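You operate a simulated robot arm through the tools that you are given. There is no shell and no other tool. Be economical: measure what you need, move in short steps, check, and stop when the job is done.

The job below is to be done with a simulated robot arm. You get a single attempt, and the scene is never put back.

## Task
Set up the gas side: both straps tight, lever to the fuller bottle, flow as on the yellow card.
Fine: shut the bleed valve; both bottle valves stay shut.

The check looks at the end state, three seconds after you hand in, the way a careful person would. Anything else that was tipped, shoved, dropped, spilled or broken makes it a failure.

## Robot
A 6-joint arm with a fingered hand, hanging from a carriage that runs on a rail from [-1563, 59] to [915, -35] (x, y) and turns from -329 to 359 degrees about z. Base frame: it is fixed where the carriage stands at the start and does not move with it; the origin is on the floor, on the carriage's upright axis, x ahead of it, y to its left, z up. Readings come in mm, degrees, newtons and seconds.
With the tool pointing down near the work surface it reaches from about 120 to 760 mm from the robot's upright axis, wherever it stands. Its first joint turns from -166.0 to 166.0 degrees. Places, roughly: back strap buckle [800, 100, 600]; bleed valve [800, 400, 900]; blue valve wheel [900, 100, 1000]; changeover lever [800, 400, 1100]; flow knob [800, 500, 1100]; front strap buckle [500, 100, 600]; glass unit [750, 1000, 1000]; green stand [700, 1000, 900]; press lever [600, 700, 1200]; red valve wheel [600, 100, 1000]; zero button [600, 400, 900]. Payload 4 kg.
The tool frame sits at the grasp point between the pads (the TCP): z along the fingers, y along the line on which they close. The tips reach 29 mm beyond it. Largest opening 100 mm; the body of the gripper starts 34 mm behind the TCP. The gripper is a hand of 5 fingers: y runs from the thumb to the fingers, the wrist lies at [-15, -114, -189] in the tool frame, and closing takes about 1.5 s.
Orientation is that of the tool frame in the base frame, as a unit quaternion [x, y, z, w]. With the fingers straight down and the wrist toward the robot, the tool's x, y and z point along [0, 1, 0], [1, 0, 0] and [0, 0, -1] of the base frame.

## Interface
- The arm moves only by the tool arm_command. Its argument "targets" is one flat list of numbers, 7 for each row, row after row: the shift along the tool's x, y, z in mm, then the turn, a rotation vector about the tool's x, y, z in degrees, then the gripper command, from -1 (shut) to 1 (fully open), values between in proportion. In form: [x, y, z, wx, wy, wz, hand, x, y, z, wx, wy, wz, hand, ...]. A call has 1 to 10 rows; each row shifts and turns the commanded pose from where the row before left it, along the tool's axes as they then stand. A row lasts 0.2 s, in which the tool goes at most 50 mm and 8.6 degrees; a call with a longer step from one row to the next is refused whole, and so is a gripper value outside its range. Where a pose cannot be reached the arm comes as near as it can. A force on the tool above 50 N (or 10 N above the force at the start of the call, whichever is more), or a blocked arm, ends the call early, and 0.2 s more pass. The fingers move at their own pace (about 108 mm/s each) and stop on an object; they squeeze with about 27 N. The grip force told is the motor's: it shows also when the fingers shut on nothing. Time passes only in rows, and 0.2 s behind the last, so rows that do not move let the fingers close. It gives the time, the measured TCP pose, the force on the tool (base axes), the opening and the grip force at its end, in the units of the frame above (readings bear some noise), with the torque about the TCP (base axes, N m) and any sound that the robot's microphone picked up, and new pictures: "show" is both (left out), scene, wrist or none.
- Cameras (640 x 400 px; columns grow to the right, rows downward): "scene" is now at [272.3, 27.6, 1662]; the picture's right is [0.37, -0.93, 0.00], its down [-0.70, -0.28, -0.66] and it looks along [0.61, 0.25, -0.75] (base axes); focal length 266 px, centre (320, 200). "wrist" rides on the gripper at [66, -86, -121] in the tool frame; the picture's right is [-0.76, 0.31, -0.58], its down [-0.59, -0.70, 0.40] and it looks along [-0.28, 0.64, 0.71] (tool axes); focal length 247 px, centre (320, 200). There is no depth. A picture from a camera that has moved, and an enlarged one, comes with that camera's place and axes in the base frame and with its lens.
- move_column(by): slides the trunk up (or, below 0, down) by that many mm; the arm and the scene camera ride with it, the base frame stays. It gives what a move gives, with no picture.
- base_move(legs): drives the robot by 1 to 6 legs, each [ahead, left, turn to the left] in mm, mm and degrees, along the robot's own axes; the way and the turn of a leg run together, so that a leg with both is an arc; at most 1500 mm and 180 degrees a leg. The arm and the cameras ride along, it lands a little off, and it stops where it bumps. It keeps to its track: a leg is cut to what the track allows. It gives what a move gives, and a new picture of the scene camera.
- set_grasp(shape): the hand has 5 fingers and takes this shape, open, in about a second: jaw (thumb against the fingers, like two jaws); tri (thumb and two fingers); tip (a fingertip pinch); poke (one finger out to press); point (the index stretched); flat (the hand flat); cup (the hand cupped); fist (a fist). The gripper value then closes the fingers along that shape, each until it touches; the sizes above hold for jaw. It gives what a move gives, with no picture.
- head_to(pan, tilt): turns the head with the scene camera to pan (to the left, within 155 degrees either way) and tilt (down, from -29 to 69), counted from straight ahead of the robot. It gives what a move gives, and a new picture of the scene camera.
- inspect(camera, box): a new picture of the part [left, top, right, bottom] of that camera's present view, enlarged. The clock stands still meanwhile.
- close_job(): hands the job in; it is judged then, once.

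Work in short steps. Places have to be worked out from the pictures, the camera data and where the tool is seen: move nearer, look again, correct. Check each grasp and each placing, and mend what went wrong. You have 120 turns and 260 pictures in all, those below and enlarged ones among them. Open the gripper and draw the arm clear of the work before you hand the job in, unless the task says otherwise; then end with one line.

The tools are called after "Call:" as name(argument=value, ...) on one line, values as JSON. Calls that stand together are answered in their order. arm_command: Moves the arm, as the interface text tells. Its arguments: {"type":"object","properties":{"targets":{"type":"array","items":{"type":"number"}},"show":{"type":"string","enum":["both","scene","wrist","none"]}},"required":["targets"]} The other tools are called the same way: move_column (by) slides the trunk up or down; set_grasp (shape) gives the hand a shape; base_move (legs) drives the base; head_to (pan, tilt) turns the head that bears the scene camera; inspect (camera, box) takes an enlarged picture of a part of a camera's view; close_job () hands the job in.

At the start:

```text
time: 0.0
position: [644.2, 157.3, 1349.5]
tcp_rot: [0.707, 0.707, 0.0, -0.002]
wrist_force: [-0.1, 0.1, 0.3]
ft_torque: [-0.02, 0.01, 0.01]
gripper_width: 99.9
gripper_force: 0.1
shape: jaw
trunk travel left (down, up): [-375.0, 225.0]
robot x, y, heading: [-1.6, -0.3, 0.0]
head pan, tilt: [22.0, 48.7]
```

scene: 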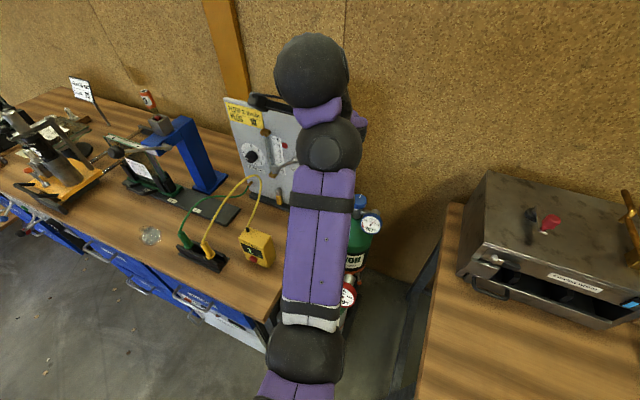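
wrist: 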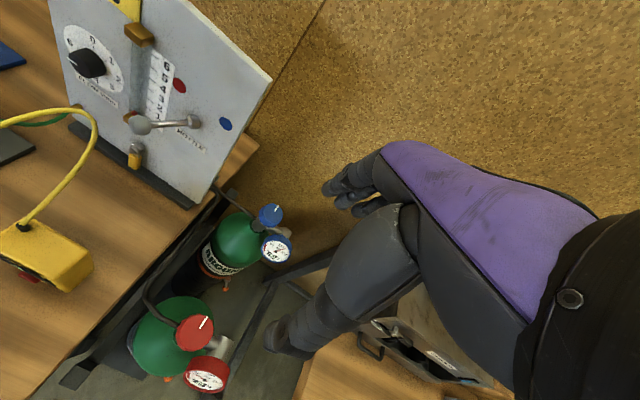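

The panel with knob, lever and yellow card is visible, and the two bottles with gauges are below the arm. I enlarge the card, panel and gauges to read them.

Call:
inspect(camera="scene", box=[215, 85, 305, 215])

Call:
inspect(camera="wrist", box=[120, 190, 320, 400])

Call:
inspect(camera="wrist", box=[40, 0, 280, 210])

```text
3.08 times, centred on (260, 150) of scene
camera zoom: at [272.3, 27.6, 1662.0], right [0.37, -0.93, 0.0], down [-0.7, -0.28, -0.66], along [0.61, 0.25, -0.75], focal length 819 px, centre (505, 354)
```

zoom: 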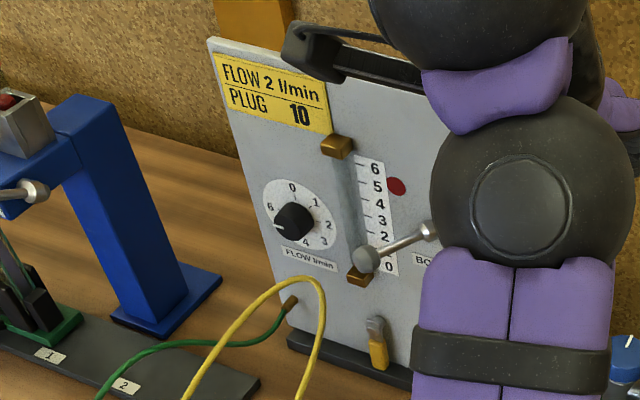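

```text
1.90 times, centred on (220, 295) of wrist
camera zoom: at [559.1, 224.0, 1471.8], right [0.31, -0.76, 0.58], down [-0.7, -0.59, -0.4], along [0.64, -0.28, -0.71], focal length 470 px, centre (510, 19)
```

zoom: 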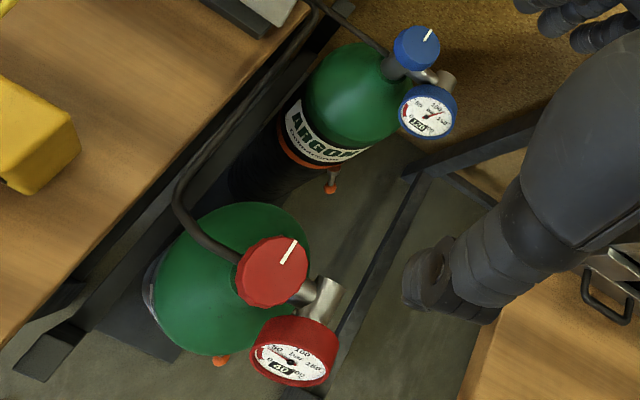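

```text
1.90 times, centred on (160, 105) of wrist
camera zoom: at [559.1, 224.0, 1471.8], right [0.31, -0.76, 0.58], down [-0.7, -0.59, -0.4], along [0.64, -0.28, -0.71], focal length 470 px, centre (625, 381)
```

zoom: 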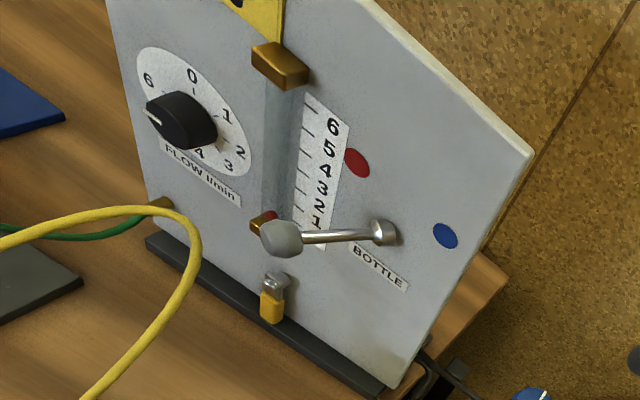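

The card says flow 2 l/min. I look closer at the two gauges.

Call:
inspect(camera="wrist", box=[180, 345, 240, 400])

Call:
inspect(camera="wrist", box=[250, 220, 300, 270])

Call:
inspect(camera="wrist", box=[105, 100, 165, 180])

```text
7.27 times, centred on (210, 372) of wrist
camera zoom: at [559.1, 224.0, 1471.8], right [0.31, -0.76, 0.58], down [-0.7, -0.59, -0.4], along [0.64, -0.28, -0.71], focal length 1796 px, centre (1120, -1054)
```

zoom: 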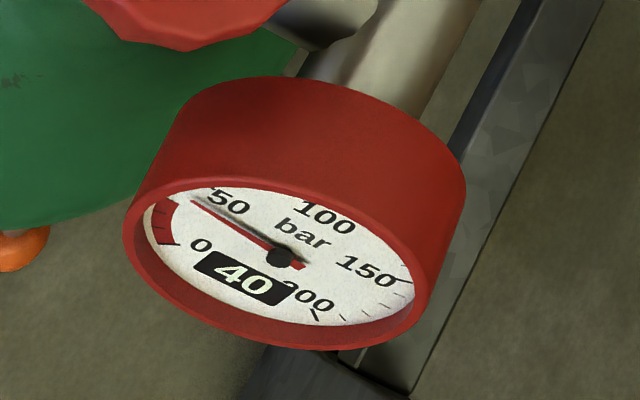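

```text
8.00 times, centred on (275, 245) of wrist
camera zoom: at [559.1, 224.0, 1471.8], right [0.31, -0.76, 0.58], down [-0.7, -0.59, -0.4], along [0.64, -0.28, -0.71], focal length 1976 px, centre (680, -160)
```

zoom: 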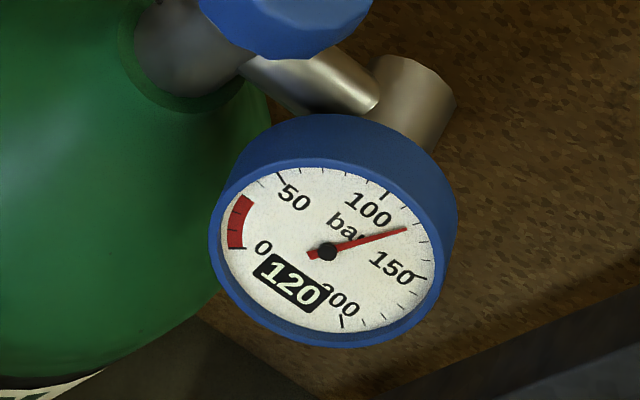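

```text
5.00 times, centred on (135, 140) of wrist
camera zoom: at [559.1, 224.0, 1471.8], right [0.31, -0.76, 0.58], down [-0.7, -0.59, -0.4], along [0.64, -0.28, -0.71], focal length 1235 px, centre (1245, 500)
```

zoom: 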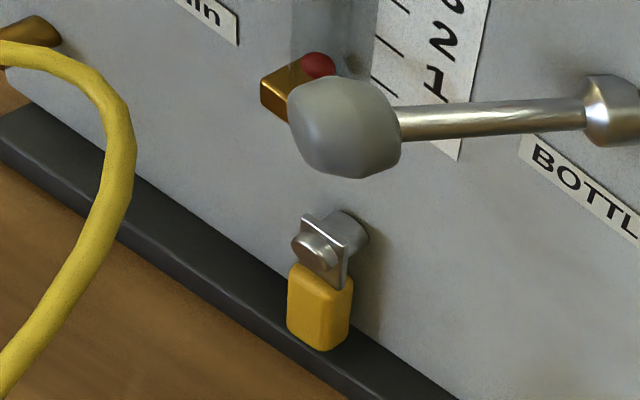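

Blue is the fuller bottle (120 vs 40 bar), and the knob stands near 5 with the lever leaning to the red (left) side. Next I back the robot and lower the trunk to see the strap buckles.

Call:
base_move(legs=[[-250, 0, 0]])

Call:
move_column(by=-300)

Call:
arm_command(targets=[0, 0, 0, 0, 0, 0, 1])

```text
time: 1.8
position: [394.3, 162.4, 1350.3]
tcp_rot: [0.709, 0.705, 0.001, 0.0]
wrist_force: [-0.2, 0.4, 0.0]
ft_torque: [-0.01, -0.02, -0.01]
gripper_width: 99.7
gripper_force: 0.0
shape: jaw
trunk travel left (down, up): [-375.0, 225.0]
robot x, y, heading: [-251.6, 7.6, -0.5]
head pan, tilt: [22.0, 48.7]
camera scene: at [21.7, 35.0, 1662.0], right [0.37, -0.93, 0.0], down [-0.7, -0.28, -0.66], along [0.61, 0.24, -0.75], focal length 266 px, centre (320, 200)
```

scene: 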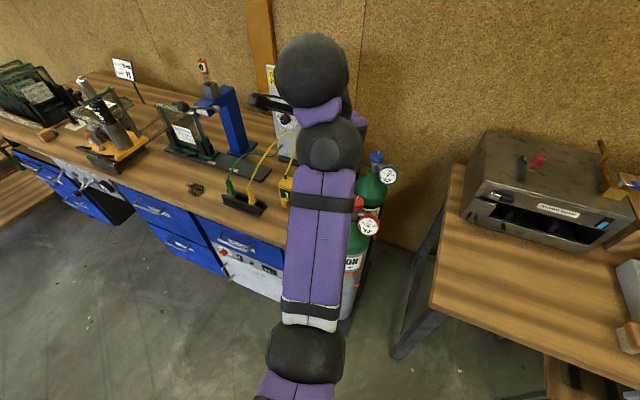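

```text
time: 4.8
position: [393.7, 162.6, 1049.6]
tcp_rot: [0.71, 0.704, 0.001, 0.0]
wrist_force: [0.7, -0.3, 0.0]
ft_torque: [0.02, -0.01, 0.01]
gripper_width: 99.5
gripper_force: 0.2
shape: jaw
trunk travel left (down, up): [-75.0, 525.0]
robot x, y, heading: [-252.2, 6.9, -0.5]
head pan, tilt: [22.0, 48.7]
```

```text
time: 5.2
position: [393.8, 161.6, 1050.2]
tcp_rot: [0.71, 0.705, 0.001, -0.001]
wrist_force: [-0.6, 1.4, 0.3]
ft_torque: [-0.01, 0.0, 0.01]
gripper_width: 100.0
gripper_force: 0.1
shape: jaw
trunk travel left (down, up): [-75.0, 525.0]
robot x, y, heading: [-250.3, 7.7, -0.5]
head pan, tilt: [22.0, 48.7]
camera scene: at [21.7, 35.0, 1362.0], right [0.37, -0.93, 0.0], down [-0.7, -0.28, -0.66], along [0.61, 0.24, -0.75], focal length 266 px, centre (320, 200)
camera wrist: at [310.0, 229.2, 1171.8], right [0.3, -0.76, 0.58], down [-0.71, -0.58, -0.4], along [0.64, -0.29, -0.71], focal length 247 px, centre (320, 200)
```

scene: 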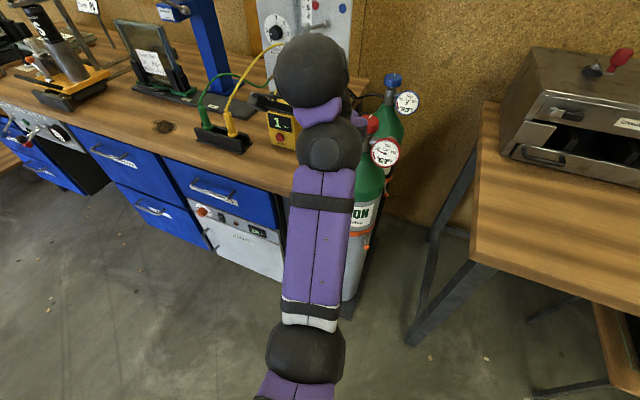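
wrist: 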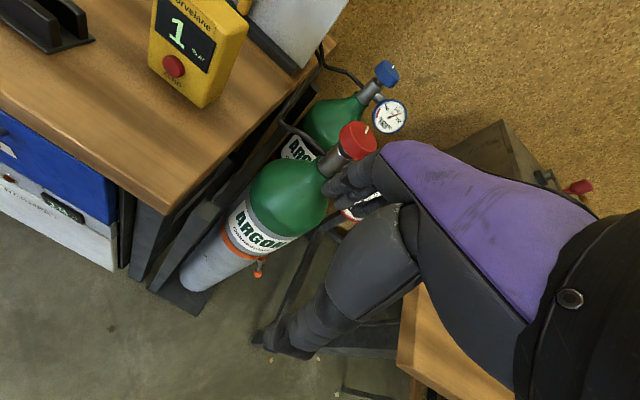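

The orange straps with a small lever/orange tab on the −y side are visible; I zoom in on the front one.

Call:
inspect(camera="wrist", box=[215, 215, 305, 290])

Call:
inspect(camera="scene", box=[335, 60, 435, 260])

```text
5.33 times, centred on (260, 252) of wrist
camera zoom: at [310.0, 229.2, 1171.8], right [0.3, -0.76, 0.58], down [-0.71, -0.58, -0.4], along [0.64, -0.29, -0.71], focal length 1317 px, centre (640, -80)
```

zoom: 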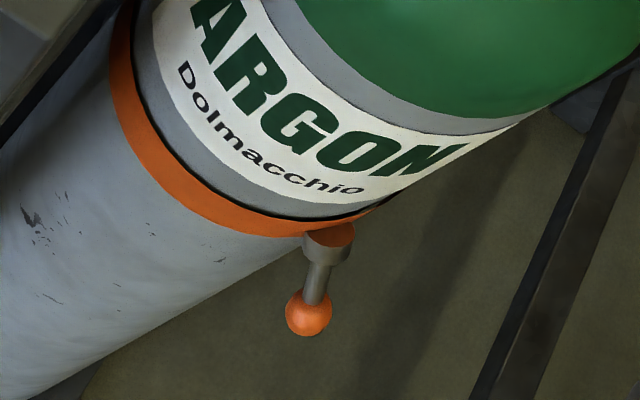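

```text
2.00 times, centred on (385, 160) of scene
camera zoom: at [21.7, 35.0, 1362.0], right [0.37, -0.93, 0.0], down [-0.7, -0.28, -0.66], along [0.61, 0.24, -0.75], focal length 532 px, centre (190, 280)
```

zoom: 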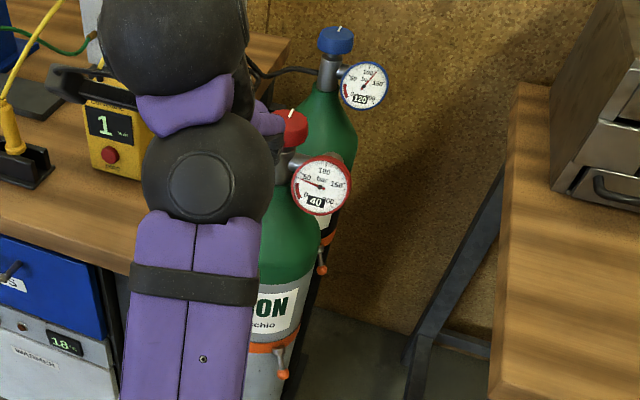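

The front strap lever ball is near [529,60,563] and its hub near [549,78,596]. I lower the hand beside it for a close view with the wrist camera.

Call:
arm_command(targets=[-48, 0, 0, 0, 0, 0, 1, -48, 0, 0, 0, 0, 0, 1, -48, 0, 0, 0, 0, 0, 1, -48, 0, 0, 0, 0, 0, 1, 0, 0, 48, 0, 0, 0, 1, 0, 0, 48, 0, 0, 0, 1, 0, 0, 48, 0, 0, 0, 1, 0, 0, 48, 0, 0, 0, 1, 0, 0, 48, 0, 0, 0, 1, 0, 0, 48, 0, 0, 0, 1])

```text
time: 7.4
position: [383.7, -24.3, 804.2]
tcp_rot: [0.71, 0.704, -0.002, 0.0]
wrist_force: [0.2, 0.1, -0.1]
ft_torque: [0.01, -0.03, -0.02]
gripper_width: 99.8
gripper_force: 0.1
shape: jaw
out of reach, approached as far as the arm can: row 9, 10
trunk travel left (down, up): [-75.0, 525.0]
robot x, y, heading: [-250.4, 9.1, -0.4]
head pan, tilt: [22.0, 48.7]
camera scene: at [21.7, 34.6, 1362.0], right [0.37, -0.93, 0.0], down [-0.7, -0.28, -0.66], along [0.61, 0.24, -0.75], focal length 266 px, centre (320, 200)
camera wrist: at [299.8, 44.5, 926.5], right [0.3, -0.76, 0.58], down [-0.71, -0.58, -0.4], along [0.64, -0.29, -0.71], focal length 247 px, centre (320, 200)
```

scene: 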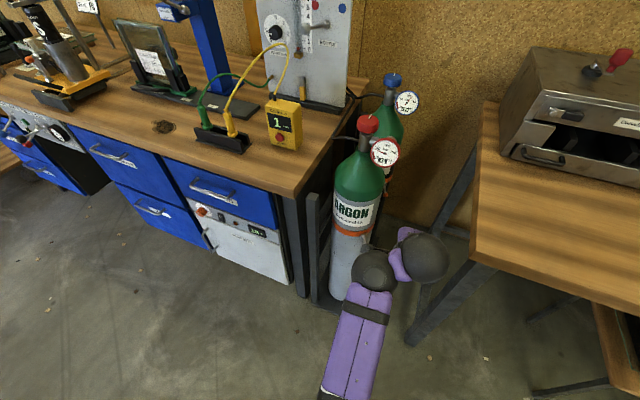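
wrist: 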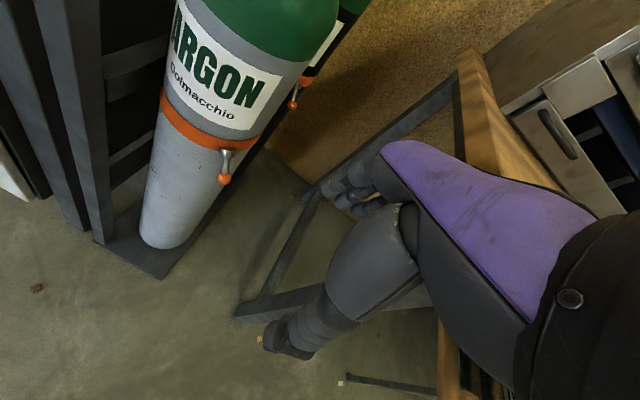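

Now zoom in on both straps, front and back, and the panel in the unobstructed scene view.

Call:
inspect(camera="wrist", box=[190, 120, 270, 200])

Call:
inspect(camera="wrist", box=[270, 60, 330, 120])

Call:
inspect(camera="scene", box=[245, 0, 365, 120])

Call:
inspect(camera="scene", box=[320, 180, 420, 260])

```text
5.00 times, centred on (230, 160) of wrist
camera zoom: at [299.8, 44.5, 926.5], right [0.3, -0.76, 0.58], down [-0.71, -0.58, -0.4], along [0.64, -0.29, -0.71], focal length 1235 px, centre (770, 400)
```

zoom: 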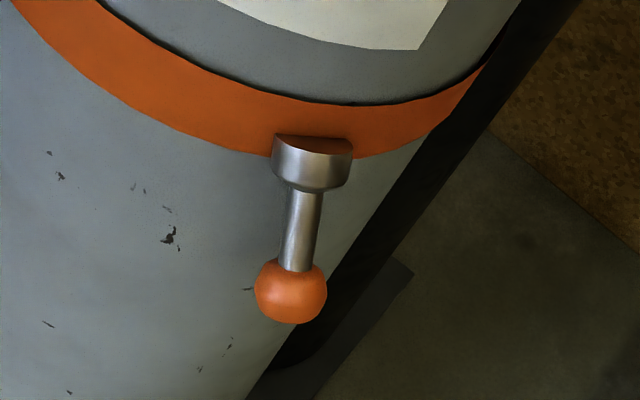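

```text
6.67 times, centred on (300, 90) of wrist
camera zoom: at [299.8, 44.5, 926.5], right [0.3, -0.76, 0.58], down [-0.71, -0.58, -0.4], along [0.64, -0.29, -0.71], focal length 1646 px, centre (453, 933)
```

zoom: 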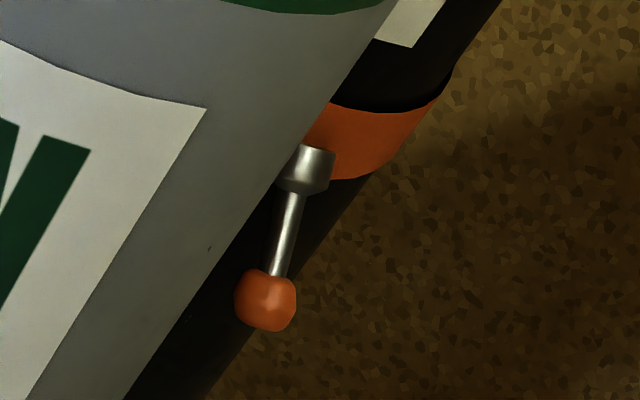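

```text
3.33 times, centred on (305, 60) of scene
camera zoom: at [21.7, 34.6, 1362.0], right [0.37, -0.93, 0.0], down [-0.7, -0.28, -0.66], along [0.61, 0.24, -0.75], focal length 887 px, centre (370, 667)
```

zoom: 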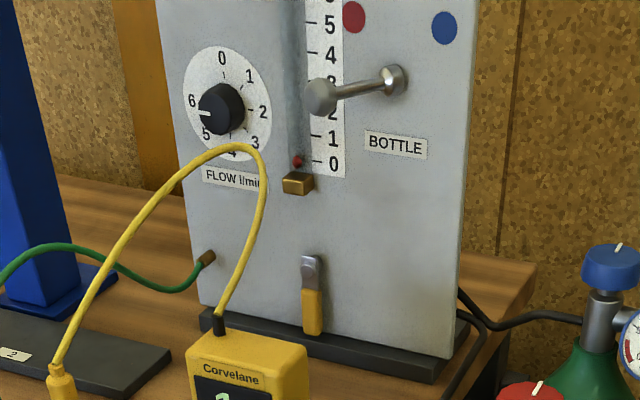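

```text
5.00 times, centred on (370, 220) of scene
camera zoom: at [21.7, 34.6, 1362.0], right [0.37, -0.93, 0.0], down [-0.7, -0.28, -0.66], along [0.61, 0.24, -0.75], focal length 1330 px, centre (70, 100)
```

zoom: 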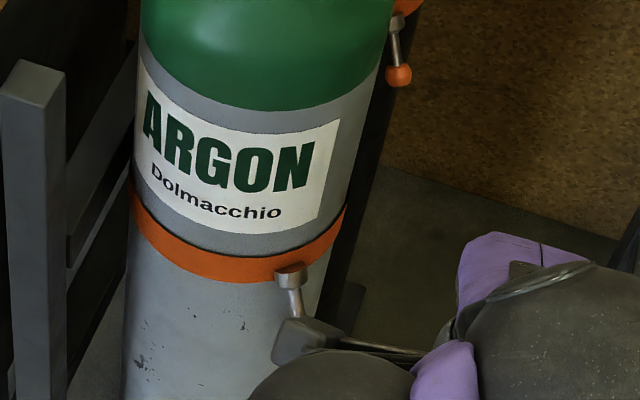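

Both strap levers hang down in the same way; the strap seems slack. I lower the trunk fully and test how low the hand goes nearer to the body.

Call:
move_column(by=-75)

Call:
arm_command(targets=[0, -45, 0, 0, 0, 0, 1, 0, -45, 0, 0, 0, 0, 1, 0, -45, 0, 0, 0, 0, 1, 0, -45, 0, 0, 0, 0, 1, 0, -20, 45, 0, 0, 0, 1, 0, 0, 45, 0, 0, 0, 1, 0, 0, 45, 0, 0, 0, 1, 0, 0, 45, 0, 0, 0, 1, 0, 0, 45, 0, 0, 0, 1])

```text
time: 8.6
position: [383.4, -21.6, 730.8]
tcp_rot: [0.71, 0.704, -0.001, -0.001]
wrist_force: [0.4, 0.2, -0.2]
ft_torque: [0.01, 0.01, 0.0]
gripper_width: 99.9
gripper_force: 0.0
shape: jaw
trunk travel left (down, up): [0.0, 600.0]
robot x, y, heading: [-248.8, 7.6, -0.3]
head pan, tilt: [22.0, 48.7]
```

```text
time: 10.8
position: [222.4, -79.5, 582.0]
tcp_rot: [0.779, 0.627, -0.001, 0.003]
wrist_force: [-0.3, 0.1, 0.0]
ft_torque: [-0.01, 0.02, -0.01]
gripper_width: 100.0
gripper_force: 0.1
shape: jaw
out of reach, approached as far as the arm can: row 1, 2, 3, 6, 7, 8
trunk travel left (down, up): [0.0, 600.0]
robot x, y, heading: [-251.1, 8.8, -0.5]
head pan, tilt: [22.0, 48.7]
stopped in row 9: the arm was blocked; the commanded pose is now the measured one
camera scene: at [23.1, 36.2, 1287.5], right [0.37, -0.93, 0.0], down [-0.7, -0.27, -0.66], along [0.62, 0.24, -0.75], focal length 266 px, centre (320, 200)
camera wrist: at [152.9, 5.4, 703.4], right [0.14, -0.8, 0.58], down [-0.81, -0.43, -0.4], along [0.57, -0.42, -0.71], focal length 247 px, centre (320, 200)
```

scene: 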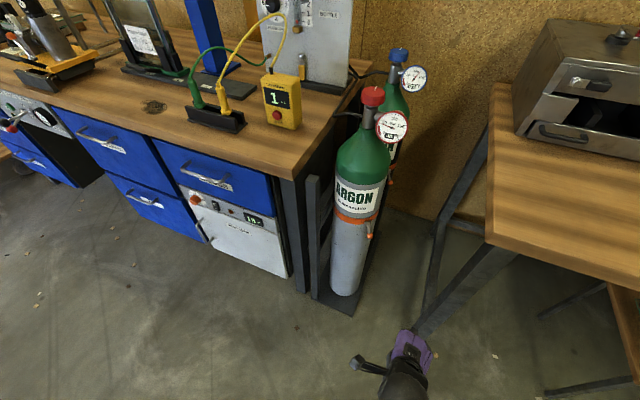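
wrist: 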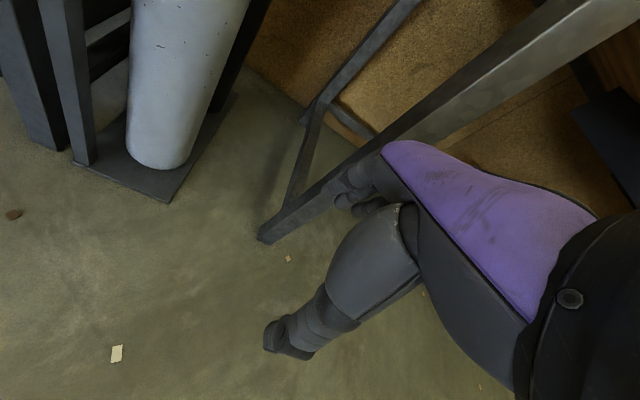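

The hand reaches about z 580 close in. The scene camera now sees both levers unobstructed, so I zoom for measurement.

Call:
inspect(camera="scene", box=[325, 150, 405, 250])

Call:
base_move(legs=[[200, 0, 0]])

Call:
head_to(pan=15, tilt=60)

```text
4.00 times, centred on (365, 200) of scene
camera zoom: at [23.1, 36.2, 1287.5], right [0.37, -0.93, 0.0], down [-0.7, -0.27, -0.66], along [0.62, 0.24, -0.75], focal length 1064 px, centre (140, 200)
```

zoom: 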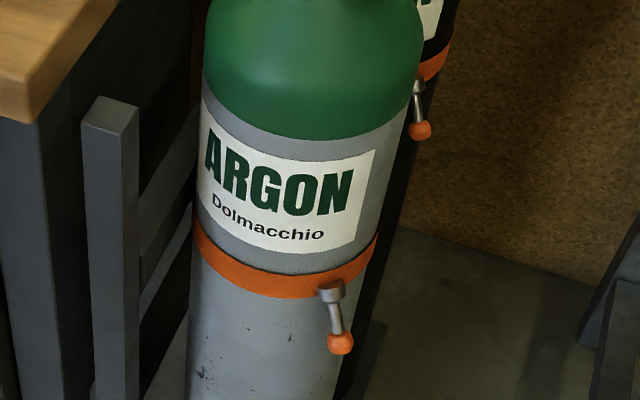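

```text
time: 12.4
position: [424.2, -88.5, 581.6]
tcp_rot: [0.778, 0.628, -0.002, 0.003]
wrist_force: [0.4, -0.2, 0.2]
ft_torque: [-0.01, 0.04, -0.03]
gripper_width: 99.9
gripper_force: 0.1
shape: jaw
trunk travel left (down, up): [0.0, 600.0]
robot x, y, heading: [-45.4, 1.0, -0.2]
head pan, tilt: [22.0, 48.7]
camera scene: at [226.2, 27.8, 1287.1], right [0.37, -0.93, 0.0], down [-0.7, -0.28, -0.66], along [0.61, 0.24, -0.75], focal length 266 px, centre (320, 200)
```

scene: 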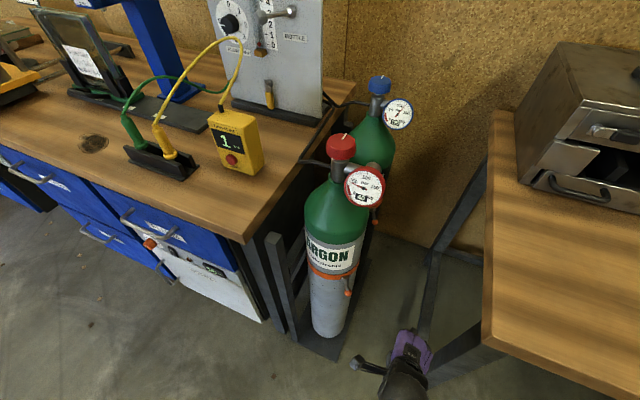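

```text
time: 13.1
position: [422.9, -87.8, 580.9]
tcp_rot: [0.778, 0.628, -0.002, 0.003]
wrist_force: [-0.1, 0.4, -1.3]
ft_torque: [0.0, -0.02, -0.02]
gripper_width: 99.8
gripper_force: 0.0
shape: jaw
trunk travel left (down, up): [0.0, 600.0]
robot x, y, heading: [-51.0, 2.1, -0.2]
head pan, tilt: [15.0, 60.0]
camera scene: at [217.5, 15.9, 1272.7], right [0.25, -0.97, 0.0], down [-0.84, -0.22, -0.5], along [0.48, 0.13, -0.87], focal length 266 px, centre (320, 200)
```

scene: 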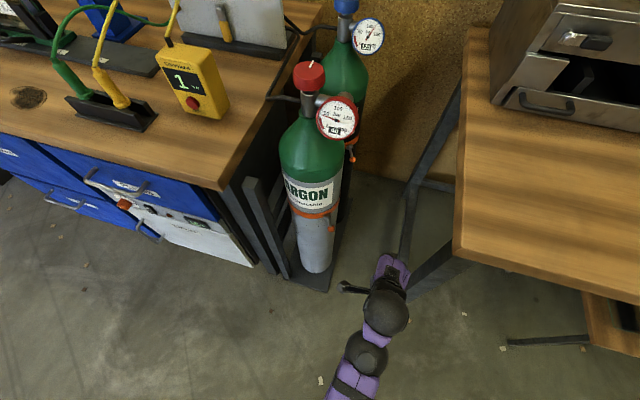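

Robot now stands near x −47. I turn the hand at a safe spot: yaw 33° so the fingers close along the strap's tangent, and tilt 30° so it points inward and down.

Call:
arm_command(targets=[0, 0, -20, 0, 0, 8.25, 1, 0, 0, -20, 0, 0, 8.25, 1, 0, 0, -20, 0, 0, 8.25, 1, 0, 0, -20, 0, 0, 8.25, 1, 0, 0, 0, 0, 7.5, 0, 1, 0, 0, 0, 0, 7.5, 0, 1, 0, 0, 0, 0, 7.5, 0, 1, 0, 0, 0, 0, 7.5, 0, 1])

```text
time: 14.9
position: [454.4, -119.2, 587.3]
tcp_rot: [0.893, 0.369, 0.239, -0.095]
wrist_force: [-0.1, -0.3, 0.9]
ft_torque: [0.0, 0.03, -0.02]
gripper_width: 100.1
gripper_force: 0.2
shape: jaw
out of reach, approached as far as the arm can: row 1, 2, 3, 4
trunk travel left (down, up): [0.0, 600.0]
robot x, y, heading: [-47.6, -0.4, -0.3]
head pan, tilt: [15.0, 60.0]
camera scene: at [217.5, 16.0, 1272.7], right [0.25, -0.97, 0.0], down [-0.84, -0.22, -0.5], along [0.48, 0.13, -0.87], focal length 266 px, centre (320, 200)
camera wrist: at [392.6, -58.6, 726.1], right [-0.46, -0.88, 0.13], down [-0.71, 0.28, -0.64], along [0.53, -0.38, -0.76], focal length 247 px, centre (320, 200)
```

scene: 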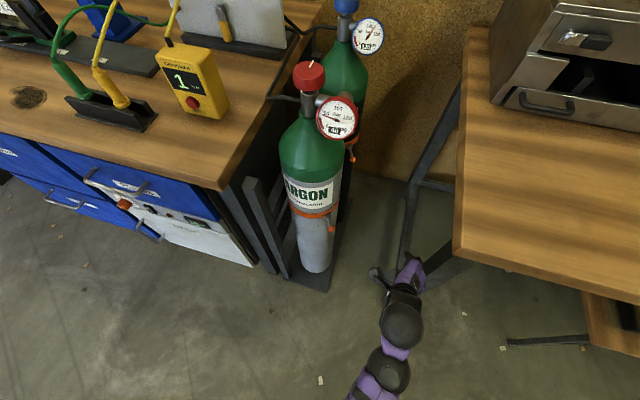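
wrist: 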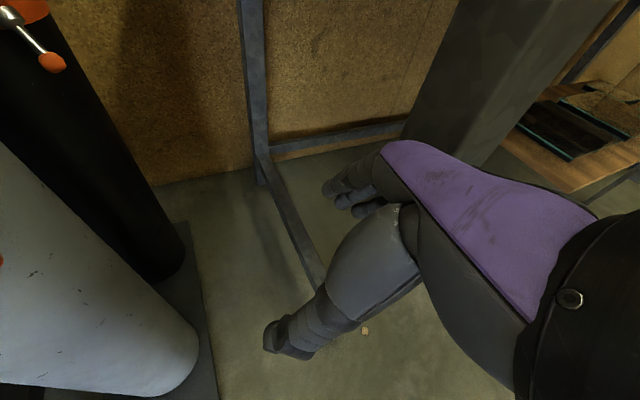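

The hand has the planned orientation. I draw it back and up, then advance the base 100 mm.

Call:
arm_command(targets=[-2.3, -33, -24, 0, 0, 0, 1, -2.3, -33, -24, 0, 0, 0, 1, -2.3, -33, -24, 0, 0, 0, 1], show="none")

Call:
base_move(legs=[[100, 0, 0]])

```text
time: 15.7
position: [352.8, -77.9, 646.5]
tcp_rot: [0.894, 0.369, 0.238, -0.095]
wrist_force: [0.1, -0.2, 0.2]
ft_torque: [-0.03, -0.02, 0.01]
gripper_width: 99.9
gripper_force: 0.0
shape: jaw
trunk travel left (down, up): [0.0, 600.0]
robot x, y, heading: [-46.3, 1.9, -0.7]
head pan, tilt: [15.0, 60.0]
```

```text
time: 16.9
position: [454.4, -82.1, 648.5]
tcp_rot: [0.893, 0.369, 0.24, -0.094]
wrist_force: [0.9, 0.3, -0.9]
ft_torque: [0.01, 0.04, 0.03]
gripper_width: 100.0
gripper_force: 0.1
shape: jaw
trunk travel left (down, up): [0.0, 600.0]
robot x, y, heading: [57.2, 1.4, -0.2]
head pan, tilt: [15.0, 60.0]
camera scene: at [318.2, 11.6, 1272.8], right [0.25, -0.97, 0.0], down [-0.84, -0.22, -0.5], along [0.48, 0.13, -0.87], focal length 266 px, centre (320, 200)
```

scene: 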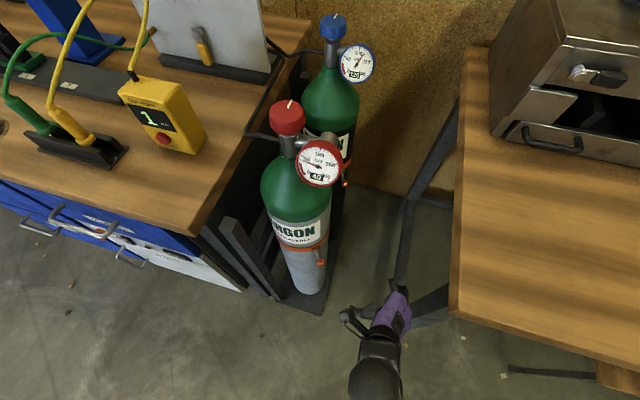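

I measure the front lever again from this camera place.

Call:
inspect(camera="scene", box=[285, 220, 345, 300])

Call:
inspect(camera="scene", box=[320, 110, 380, 200])

```text
5.00 times, centred on (315, 260) of scene
camera zoom: at [318.2, 11.6, 1272.8], right [0.25, -0.97, 0.0], down [-0.84, -0.22, -0.5], along [0.48, 0.13, -0.87], focal length 1330 px, centre (345, -100)
```

zoom: 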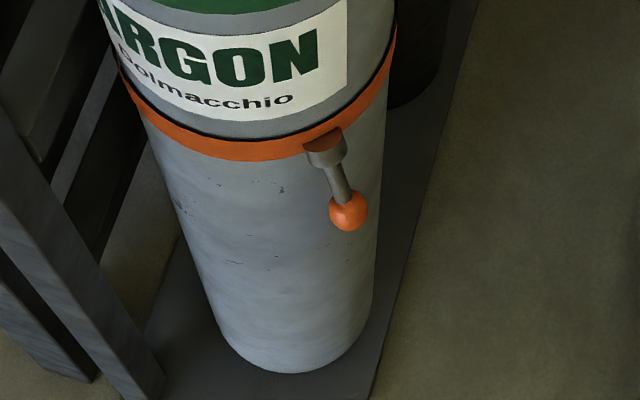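

```text
4.44 times, centred on (350, 155) of scene
camera zoom: at [318.2, 11.6, 1272.8], right [0.25, -0.97, 0.0], down [-0.84, -0.22, -0.5], along [0.48, 0.13, -0.87], focal length 1182 px, centre (187, 400)
```

zoom: 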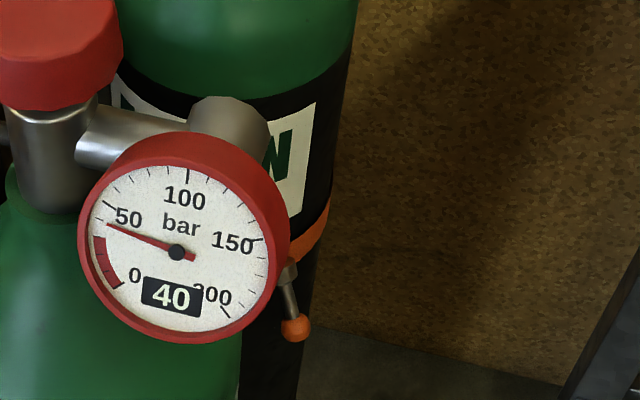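

Ball at about [520,65,580], hub about [537,82,617]. I move to a pre-grasp 80 mm short of the ball along the tool axis.

Call:
arm_command(targets=[24, -14.3, 13.9, 0, 0, 0, 1, 24, -14.3, 13.9, 0, 0, 0, 1, 24, -14.3, 13.9, 0, 0, 0, 1, 24, -14.3, 13.9, 0, 0, 0, 1])

```text
time: 17.9
position: [489.9, 39.3, 647.5]
tcp_rot: [0.893, 0.37, 0.24, -0.094]
wrist_force: [-0.2, -0.5, -0.5]
ft_torque: [0.0, -0.03, -0.01]
gripper_width: 100.0
gripper_force: 0.0
shape: jaw
trunk travel left (down, up): [0.0, 600.0]
robot x, y, heading: [54.8, -0.1, -0.5]
head pan, tilt: [15.0, 60.0]
camera scene: at [317.0, 12.1, 1272.5], right [0.25, -0.97, 0.0], down [-0.84, -0.22, -0.5], along [0.48, 0.13, -0.87], focal length 266 px, centre (320, 200)
camera wrist: at [427.0, 100.0, 784.8], right [-0.45, -0.88, 0.13], down [-0.71, 0.27, -0.65], along [0.54, -0.38, -0.75], focal length 247 px, centre (320, 200)
```

scene: 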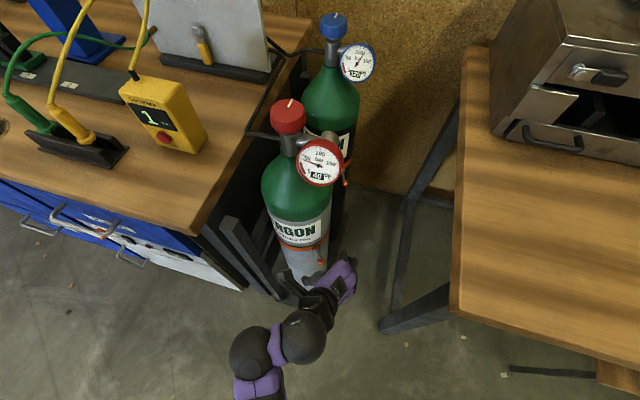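
wrist: 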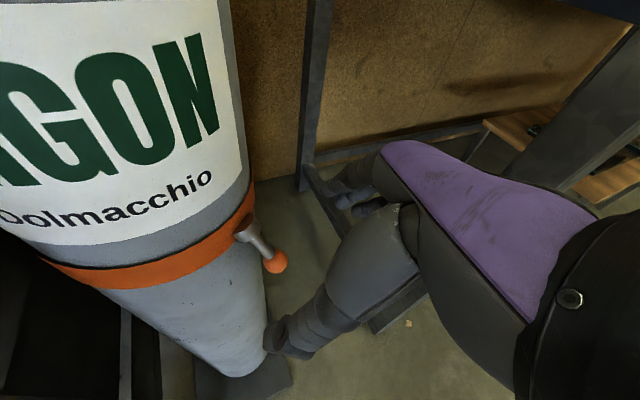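

The wrist view confirms the ball where predicted. I advance 65 mm (so the ball sits a bit toward the fingertips) and check.

Call:
arm_command(targets=[0, 0, 22, 0, 0, 0, 1, 0, 0, 22, 0, 0, 0, 1, 0, 0, 21, 0, 0, 0, 1], show="wrist")

Call:
inspect(camera="scene", box=[270, 220, 370, 310])

```text
time: 18.6
position: [516.2, 58.6, 588.4]
tcp_rot: [0.894, 0.368, 0.239, -0.094]
wrist_force: [0.6, 0.3, -1.1]
ft_torque: [0.03, 0.0, 0.01]
gripper_width: 99.8
gripper_force: 0.1
shape: jaw
trunk travel left (down, up): [0.0, 600.0]
robot x, y, heading: [50.8, 0.9, -0.6]
head pan, tilt: [15.0, 60.0]
camera wrist: at [453.7, 118.8, 727.1], right [-0.46, -0.88, 0.13], down [-0.71, 0.28, -0.64], along [0.53, -0.38, -0.76], focal length 247 px, centre (320, 200)
```

wrist: 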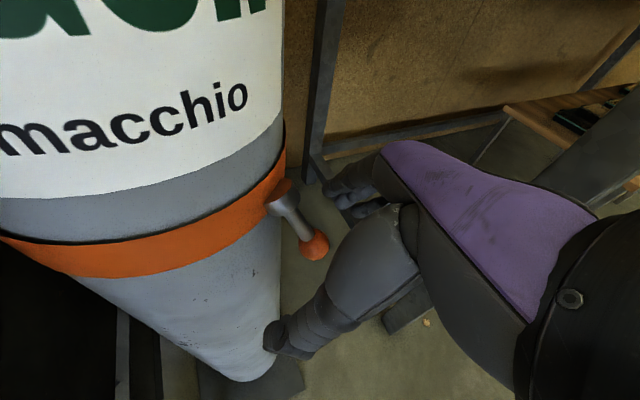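

```text
4.44 times, centred on (320, 265) of scene
camera zoom: at [317.5, 11.7, 1272.6], right [0.25, -0.97, 0.0], down [-0.84, -0.22, -0.5], along [0.48, 0.13, -0.87], focal length 1182 px, centre (320, -89)
```

zoom: 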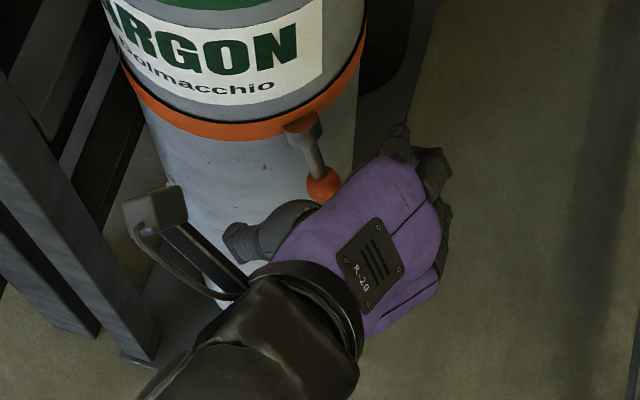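

The ball sits within ~6 mm of the pad centre, 12 mm beyond the TCP. I shift 4 mm and close on it.

Call:
arm_command(targets=[4, -2, 0, 0, 0, 0, 0, 0, 0, 0, 0, 0, 0, -0.5, 0, 0, 0, 0, 0, 0, -1, 0, 0, 0, 0, 0, 0, -1, 0, 0, 0, 0, 0, 0, -1, 0, 0, 0, 0, 0, 0, -1, 0, 0, 0, 0, 0, 0, -1], show="wrist")

Call:
inspect(camera="scene", box=[270, 220, 370, 310])

```text
time: 20.2
position: [515.1, 62.8, 592.0]
tcp_rot: [0.893, 0.368, 0.239, -0.095]
wrist_force: [-0.2, 1.2, -3.2]
ft_torque: [-0.01, 0.04, 0.0]
gripper_width: 10.0
gripper_force: 27.2
shape: jaw
trunk travel left (down, up): [0.0, 600.0]
robot x, y, heading: [53.6, -2.6, -0.7]
head pan, tilt: [15.0, 60.0]
camera wrist: at [454.0, 123.0, 729.0], right [-0.46, -0.88, 0.13], down [-0.71, 0.28, -0.64], along [0.53, -0.38, -0.76], focal length 247 px, centre (320, 200)
```

wrist: 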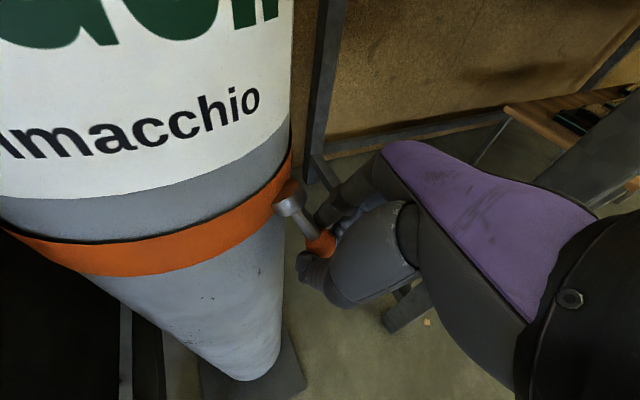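

```text
4.44 times, centred on (320, 265) of scene
camera zoom: at [317.3, 11.9, 1272.5], right [0.25, -0.97, 0.0], down [-0.84, -0.22, -0.5], along [0.48, 0.13, -0.87], focal length 1182 px, centre (320, -89)
```

zoom: 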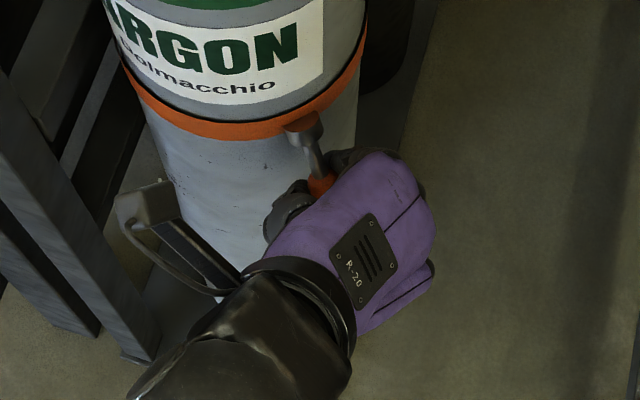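

The fingers hold the ball. I try moving it 15 mm out and up along its arc while watching the force.

Call:
arm_command(targets=[-3.3, 0, -6.7, 0, 0, 0, -1, -3.4, 0, -6.7, 0, 0, 0, -1], show="wrist")

```text
time: 20.9
position: [508.4, 54.2, 600.3]
tcp_rot: [0.894, 0.368, 0.239, -0.094]
wrist_force: [0.1, 3.5, -3.0]
ft_torque: [0.0, 0.16, 0.01]
gripper_width: 9.9
gripper_force: 27.3
shape: jaw
trunk travel left (down, up): [0.0, 600.0]
robot x, y, heading: [54.2, -5.2, -0.2]
head pan, tilt: [15.0, 60.0]
camera wrist: at [445.8, 115.6, 737.7], right [-0.46, -0.88, 0.13], down [-0.71, 0.28, -0.64], along [0.53, -0.38, -0.76], focal length 247 px, centre (320, 200)
```

wrist: 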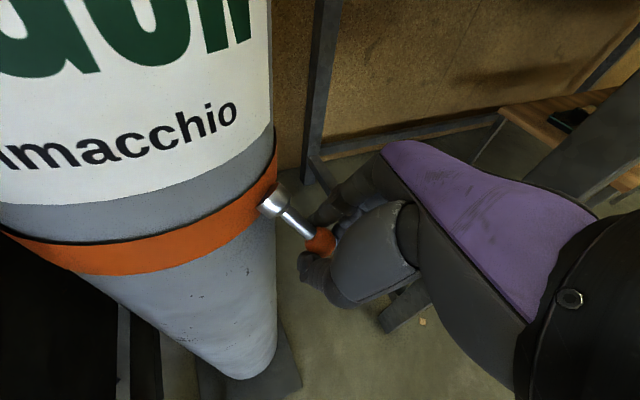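

The lever swings upward freely (small force). I continue along the arc to past horizontal.

Call:
arm_command(targets=[0.4, 0, -6.7, 0, 0, 0, -1, 0.4, 0, -6.7, 0, 0, 0, -1, 2.4, 0, -6.3, 0, 0, 0, -1, 2.4, 0, -6.3, 0, 0, 0, -1, 4.2, 0, -5.2, 0, 0, 0, -1, 4.2, 0, -5.2, 0, 0, 0, -1], show="wrist")

```text
time: 22.3
position: [499.8, 49.0, 630.5]
tcp_rot: [0.896, 0.367, 0.229, -0.097]
wrist_force: [6.2, -0.3, -24.2]
ft_torque: [-0.05, 0.13, -0.09]
gripper_width: 7.3
gripper_force: 27.4
shape: jaw
trunk travel left (down, up): [0.0, 600.0]
robot x, y, heading: [47.5, -2.1, -0.6]
head pan, tilt: [15.0, 60.0]
stopped in row 6: the force on the tool passed its limit at 52 N (the readings are from after the stop); the commanded pose is now the measured one
camera wrist: at [440.1, 110.3, 769.3], right [-0.45, -0.88, 0.14], down [-0.73, 0.28, -0.63], along [0.51, -0.39, -0.76], focal length 247 px, centre (320, 200)
```

wrist: 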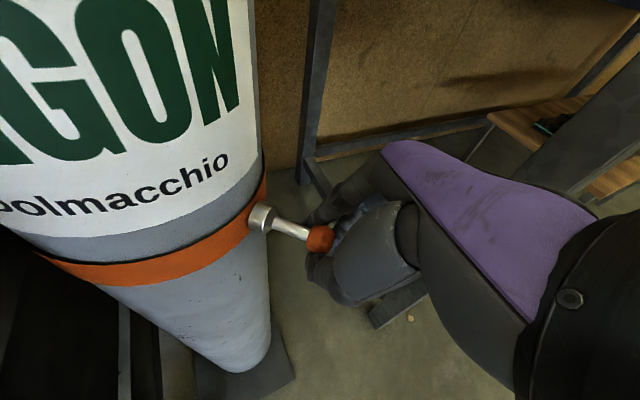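

Resistance rose to 52 N with the lever about horizontal. I look closely before going on.

Call:
inspect(camera="wrist", box=[200, 150, 360, 290])

Call:
inspect(camera="scene", box=[270, 220, 370, 310])

```text
2.86 times, centred on (280, 220) of wrist
camera zoom: at [440.1, 110.3, 769.3], right [-0.45, -0.88, 0.14], down [-0.73, 0.28, -0.63], along [0.51, -0.39, -0.76], focal length 706 px, centre (434, 143)
```

zoom: 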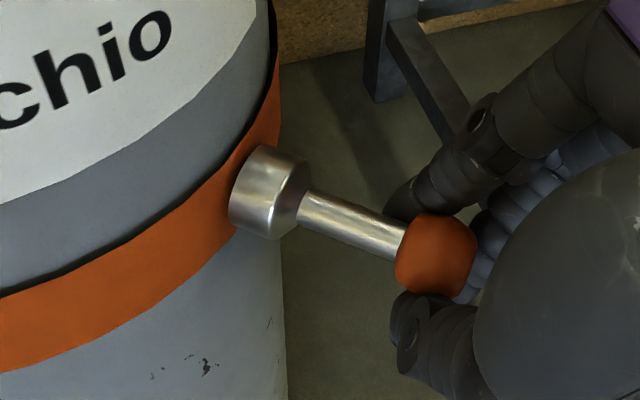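

```text
4.44 times, centred on (320, 265) of scene
camera zoom: at [317.2, 11.3, 1272.5], right [0.25, -0.97, 0.0], down [-0.84, -0.22, -0.5], along [0.48, 0.13, -0.87], focal length 1182 px, centre (320, -89)
```

zoom: 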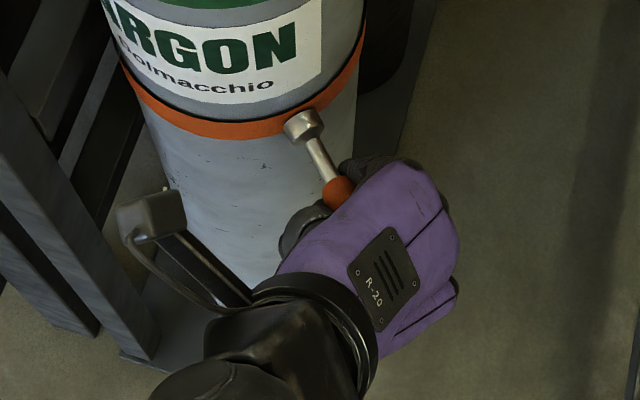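

The ball has slid toward the fingertips. I open a little, settle deeper onto it, and regrip, watching whether the lever stays.

Call:
arm_command(targets=[0, 0, 0, 0, 0, 0, -0.3, 0, 0, 0, 0, 0, 0, -0.3, 0, 0, 0, 0, 0, 0, -0.3], show="wrist")

Call:
inspect(camera="wrist", box=[200, 150, 360, 290])

```text
time: 23.1
position: [501.8, 50.5, 633.9]
tcp_rot: [0.895, 0.367, 0.234, -0.095]
wrist_force: [-0.2, 0.6, 0.0]
ft_torque: [0.02, -0.02, -0.05]
gripper_width: 34.8
gripper_force: 0.0
shape: jaw
trunk travel left (down, up): [0.0, 600.0]
robot x, y, heading: [54.6, 3.1, -0.5]
head pan, tilt: [15.0, 60.0]
camera wrist: at [441.3, 111.2, 772.8], right [-0.46, -0.88, 0.13], down [-0.72, 0.28, -0.64], along [0.52, -0.39, -0.76], focal length 247 px, centre (320, 200)
```

wrist: 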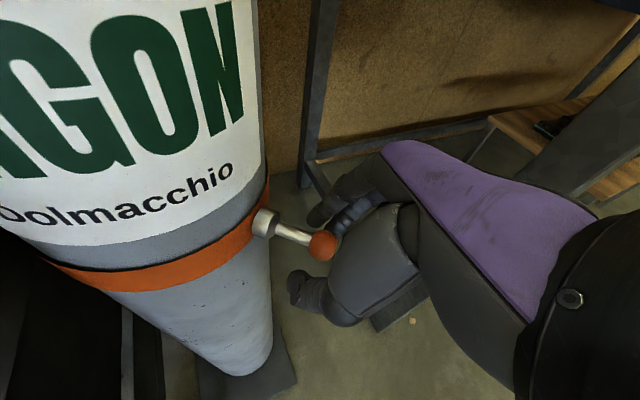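

```text
2.86 times, centred on (280, 220) of wrist
camera zoom: at [441.3, 111.2, 772.8], right [-0.46, -0.88, 0.13], down [-0.72, 0.28, -0.64], along [0.52, -0.39, -0.76], focal length 706 px, centre (434, 143)
```

zoom: 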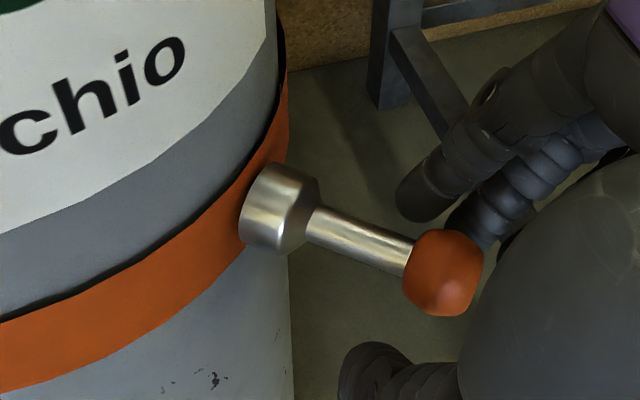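

The lever stayed horizontal on its own. I regrip with the ball centred and push on one more arc step.

Call:
arm_command(targets=[-5, 6, 12, 0, 0, 0, -0.3, 0, 0, 0, 0, 0, 0, -1, 0, 0, 0, 0, 0, 0, -1, 0, 0, 0, 0, 0, 0, -1, 3.7, 0, -4.9, 0, 0, 0, -1, 3.8, 0, -4.9, 0, 0, 0, -1, 4.8, 0, -3.7, 0, 0, 0, -1, 4.9, 0, -3.7, 0, 0, 0, -1], show="wrist")

Call:
inspect(camera="wrist", box=[200, 150, 360, 290])

```text
time: 24.5
position: [504.5, 48.0, 622.9]
tcp_rot: [0.898, 0.368, 0.222, -0.099]
wrist_force: [9.8, 3.3, -26.1]
ft_torque: [-0.12, 0.01, -0.06]
gripper_width: 3.8
gripper_force: 27.0
shape: jaw
trunk travel left (down, up): [0.0, 600.0]
robot x, y, heading: [52.1, -1.4, -0.2]
head pan, tilt: [15.0, 60.0]
stopped in row 6: the force on the tool passed its limit at 54 N (the readings are from after the stop); the commanded pose is now the measured one
camera wrist: at [446.8, 108.5, 761.7], right [-0.45, -0.88, 0.15], down [-0.74, 0.27, -0.62], along [0.51, -0.39, -0.77], focal length 247 px, centre (320, 200)
```

wrist: 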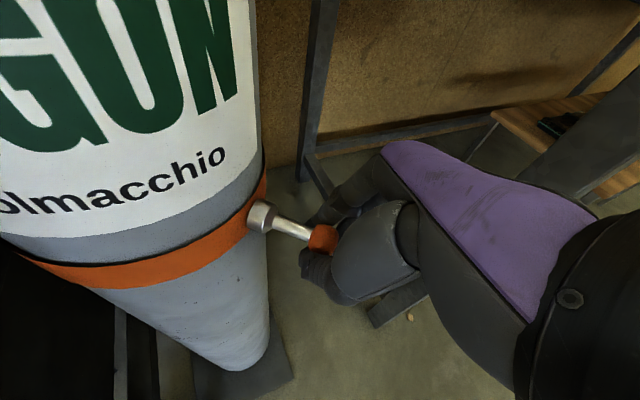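

```text
2.86 times, centred on (280, 220) of wrist
camera zoom: at [446.8, 108.5, 761.7], right [-0.45, -0.88, 0.15], down [-0.74, 0.27, -0.62], along [0.51, -0.39, -0.77], focal length 706 px, centre (434, 143)
```

zoom: 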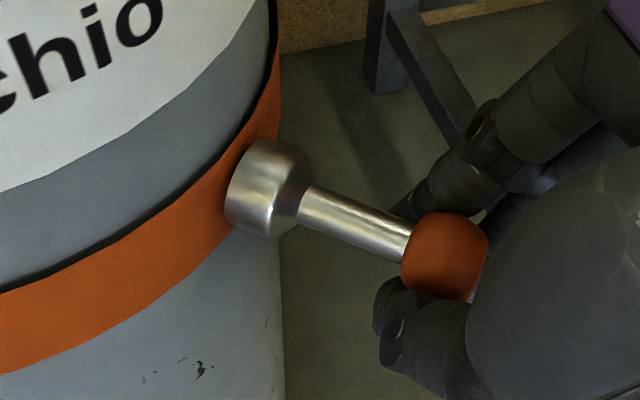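

The stop at horizontal seems firm. To learn the range, I swing the lever back down and test whether its hanging start position was also an end stop.

Call:
arm_command(targets=[0, 0, 0, 0, 0, 0, -0.3, -2, 4, 5, 0, 0, 0, -0.3, 0, 0, 0, 0, 0, 0, -1, 0, 0, 0, 0, 0, 0, -1, -2.6, 0, 6.9, 0, 0, 0, -1, -2.6, 0, 6.8, 0, 0, 0, -1, -0.4, 0, 7.4, 0, 0, 0, -1, -0.3, 0, 7.3, 0, 0, 0, -1, 2, 0, 7.1, 0, 0, 0, -1, 1.9, 0, 7.1, 0, 0, 0, -1], show="wrist")

Call:
inspect(camera="wrist", box=[200, 150, 360, 290])

```text
time: 26.7
position: [520.0, 58.5, 580.3]
tcp_rot: [0.897, 0.368, 0.225, -0.099]
wrist_force: [-3.4, 3.1, -0.5]
ft_torque: [0.0, -0.04, -0.03]
gripper_width: 5.4
gripper_force: 27.3
shape: jaw
trunk travel left (down, up): [0.0, 600.0]
robot x, y, heading: [54.6, -2.1, -0.3]
head pan, tilt: [15.0, 60.0]
camera wrist: at [462.1, 119.0, 720.3], right [-0.45, -0.88, 0.14], down [-0.73, 0.27, -0.62], along [0.51, -0.39, -0.77], focal length 247 px, centre (320, 200)
```

wrist: 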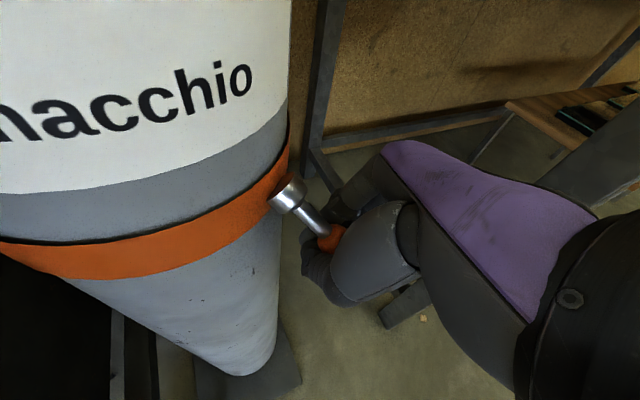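

```text
2.86 times, centred on (280, 220) of wrist
camera zoom: at [462.1, 119.0, 720.3], right [-0.45, -0.88, 0.14], down [-0.73, 0.27, -0.62], along [0.51, -0.39, -0.77], focal length 706 px, centre (434, 143)
```

zoom: 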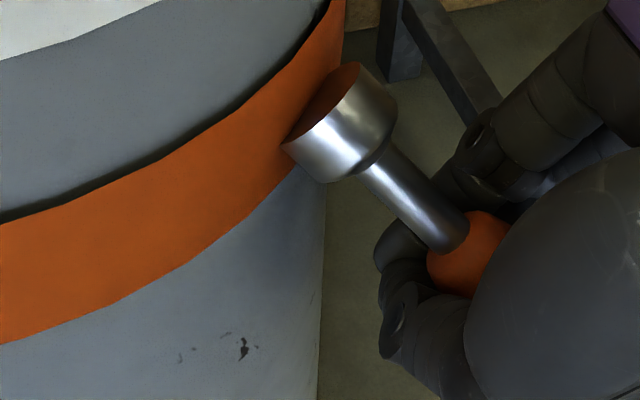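

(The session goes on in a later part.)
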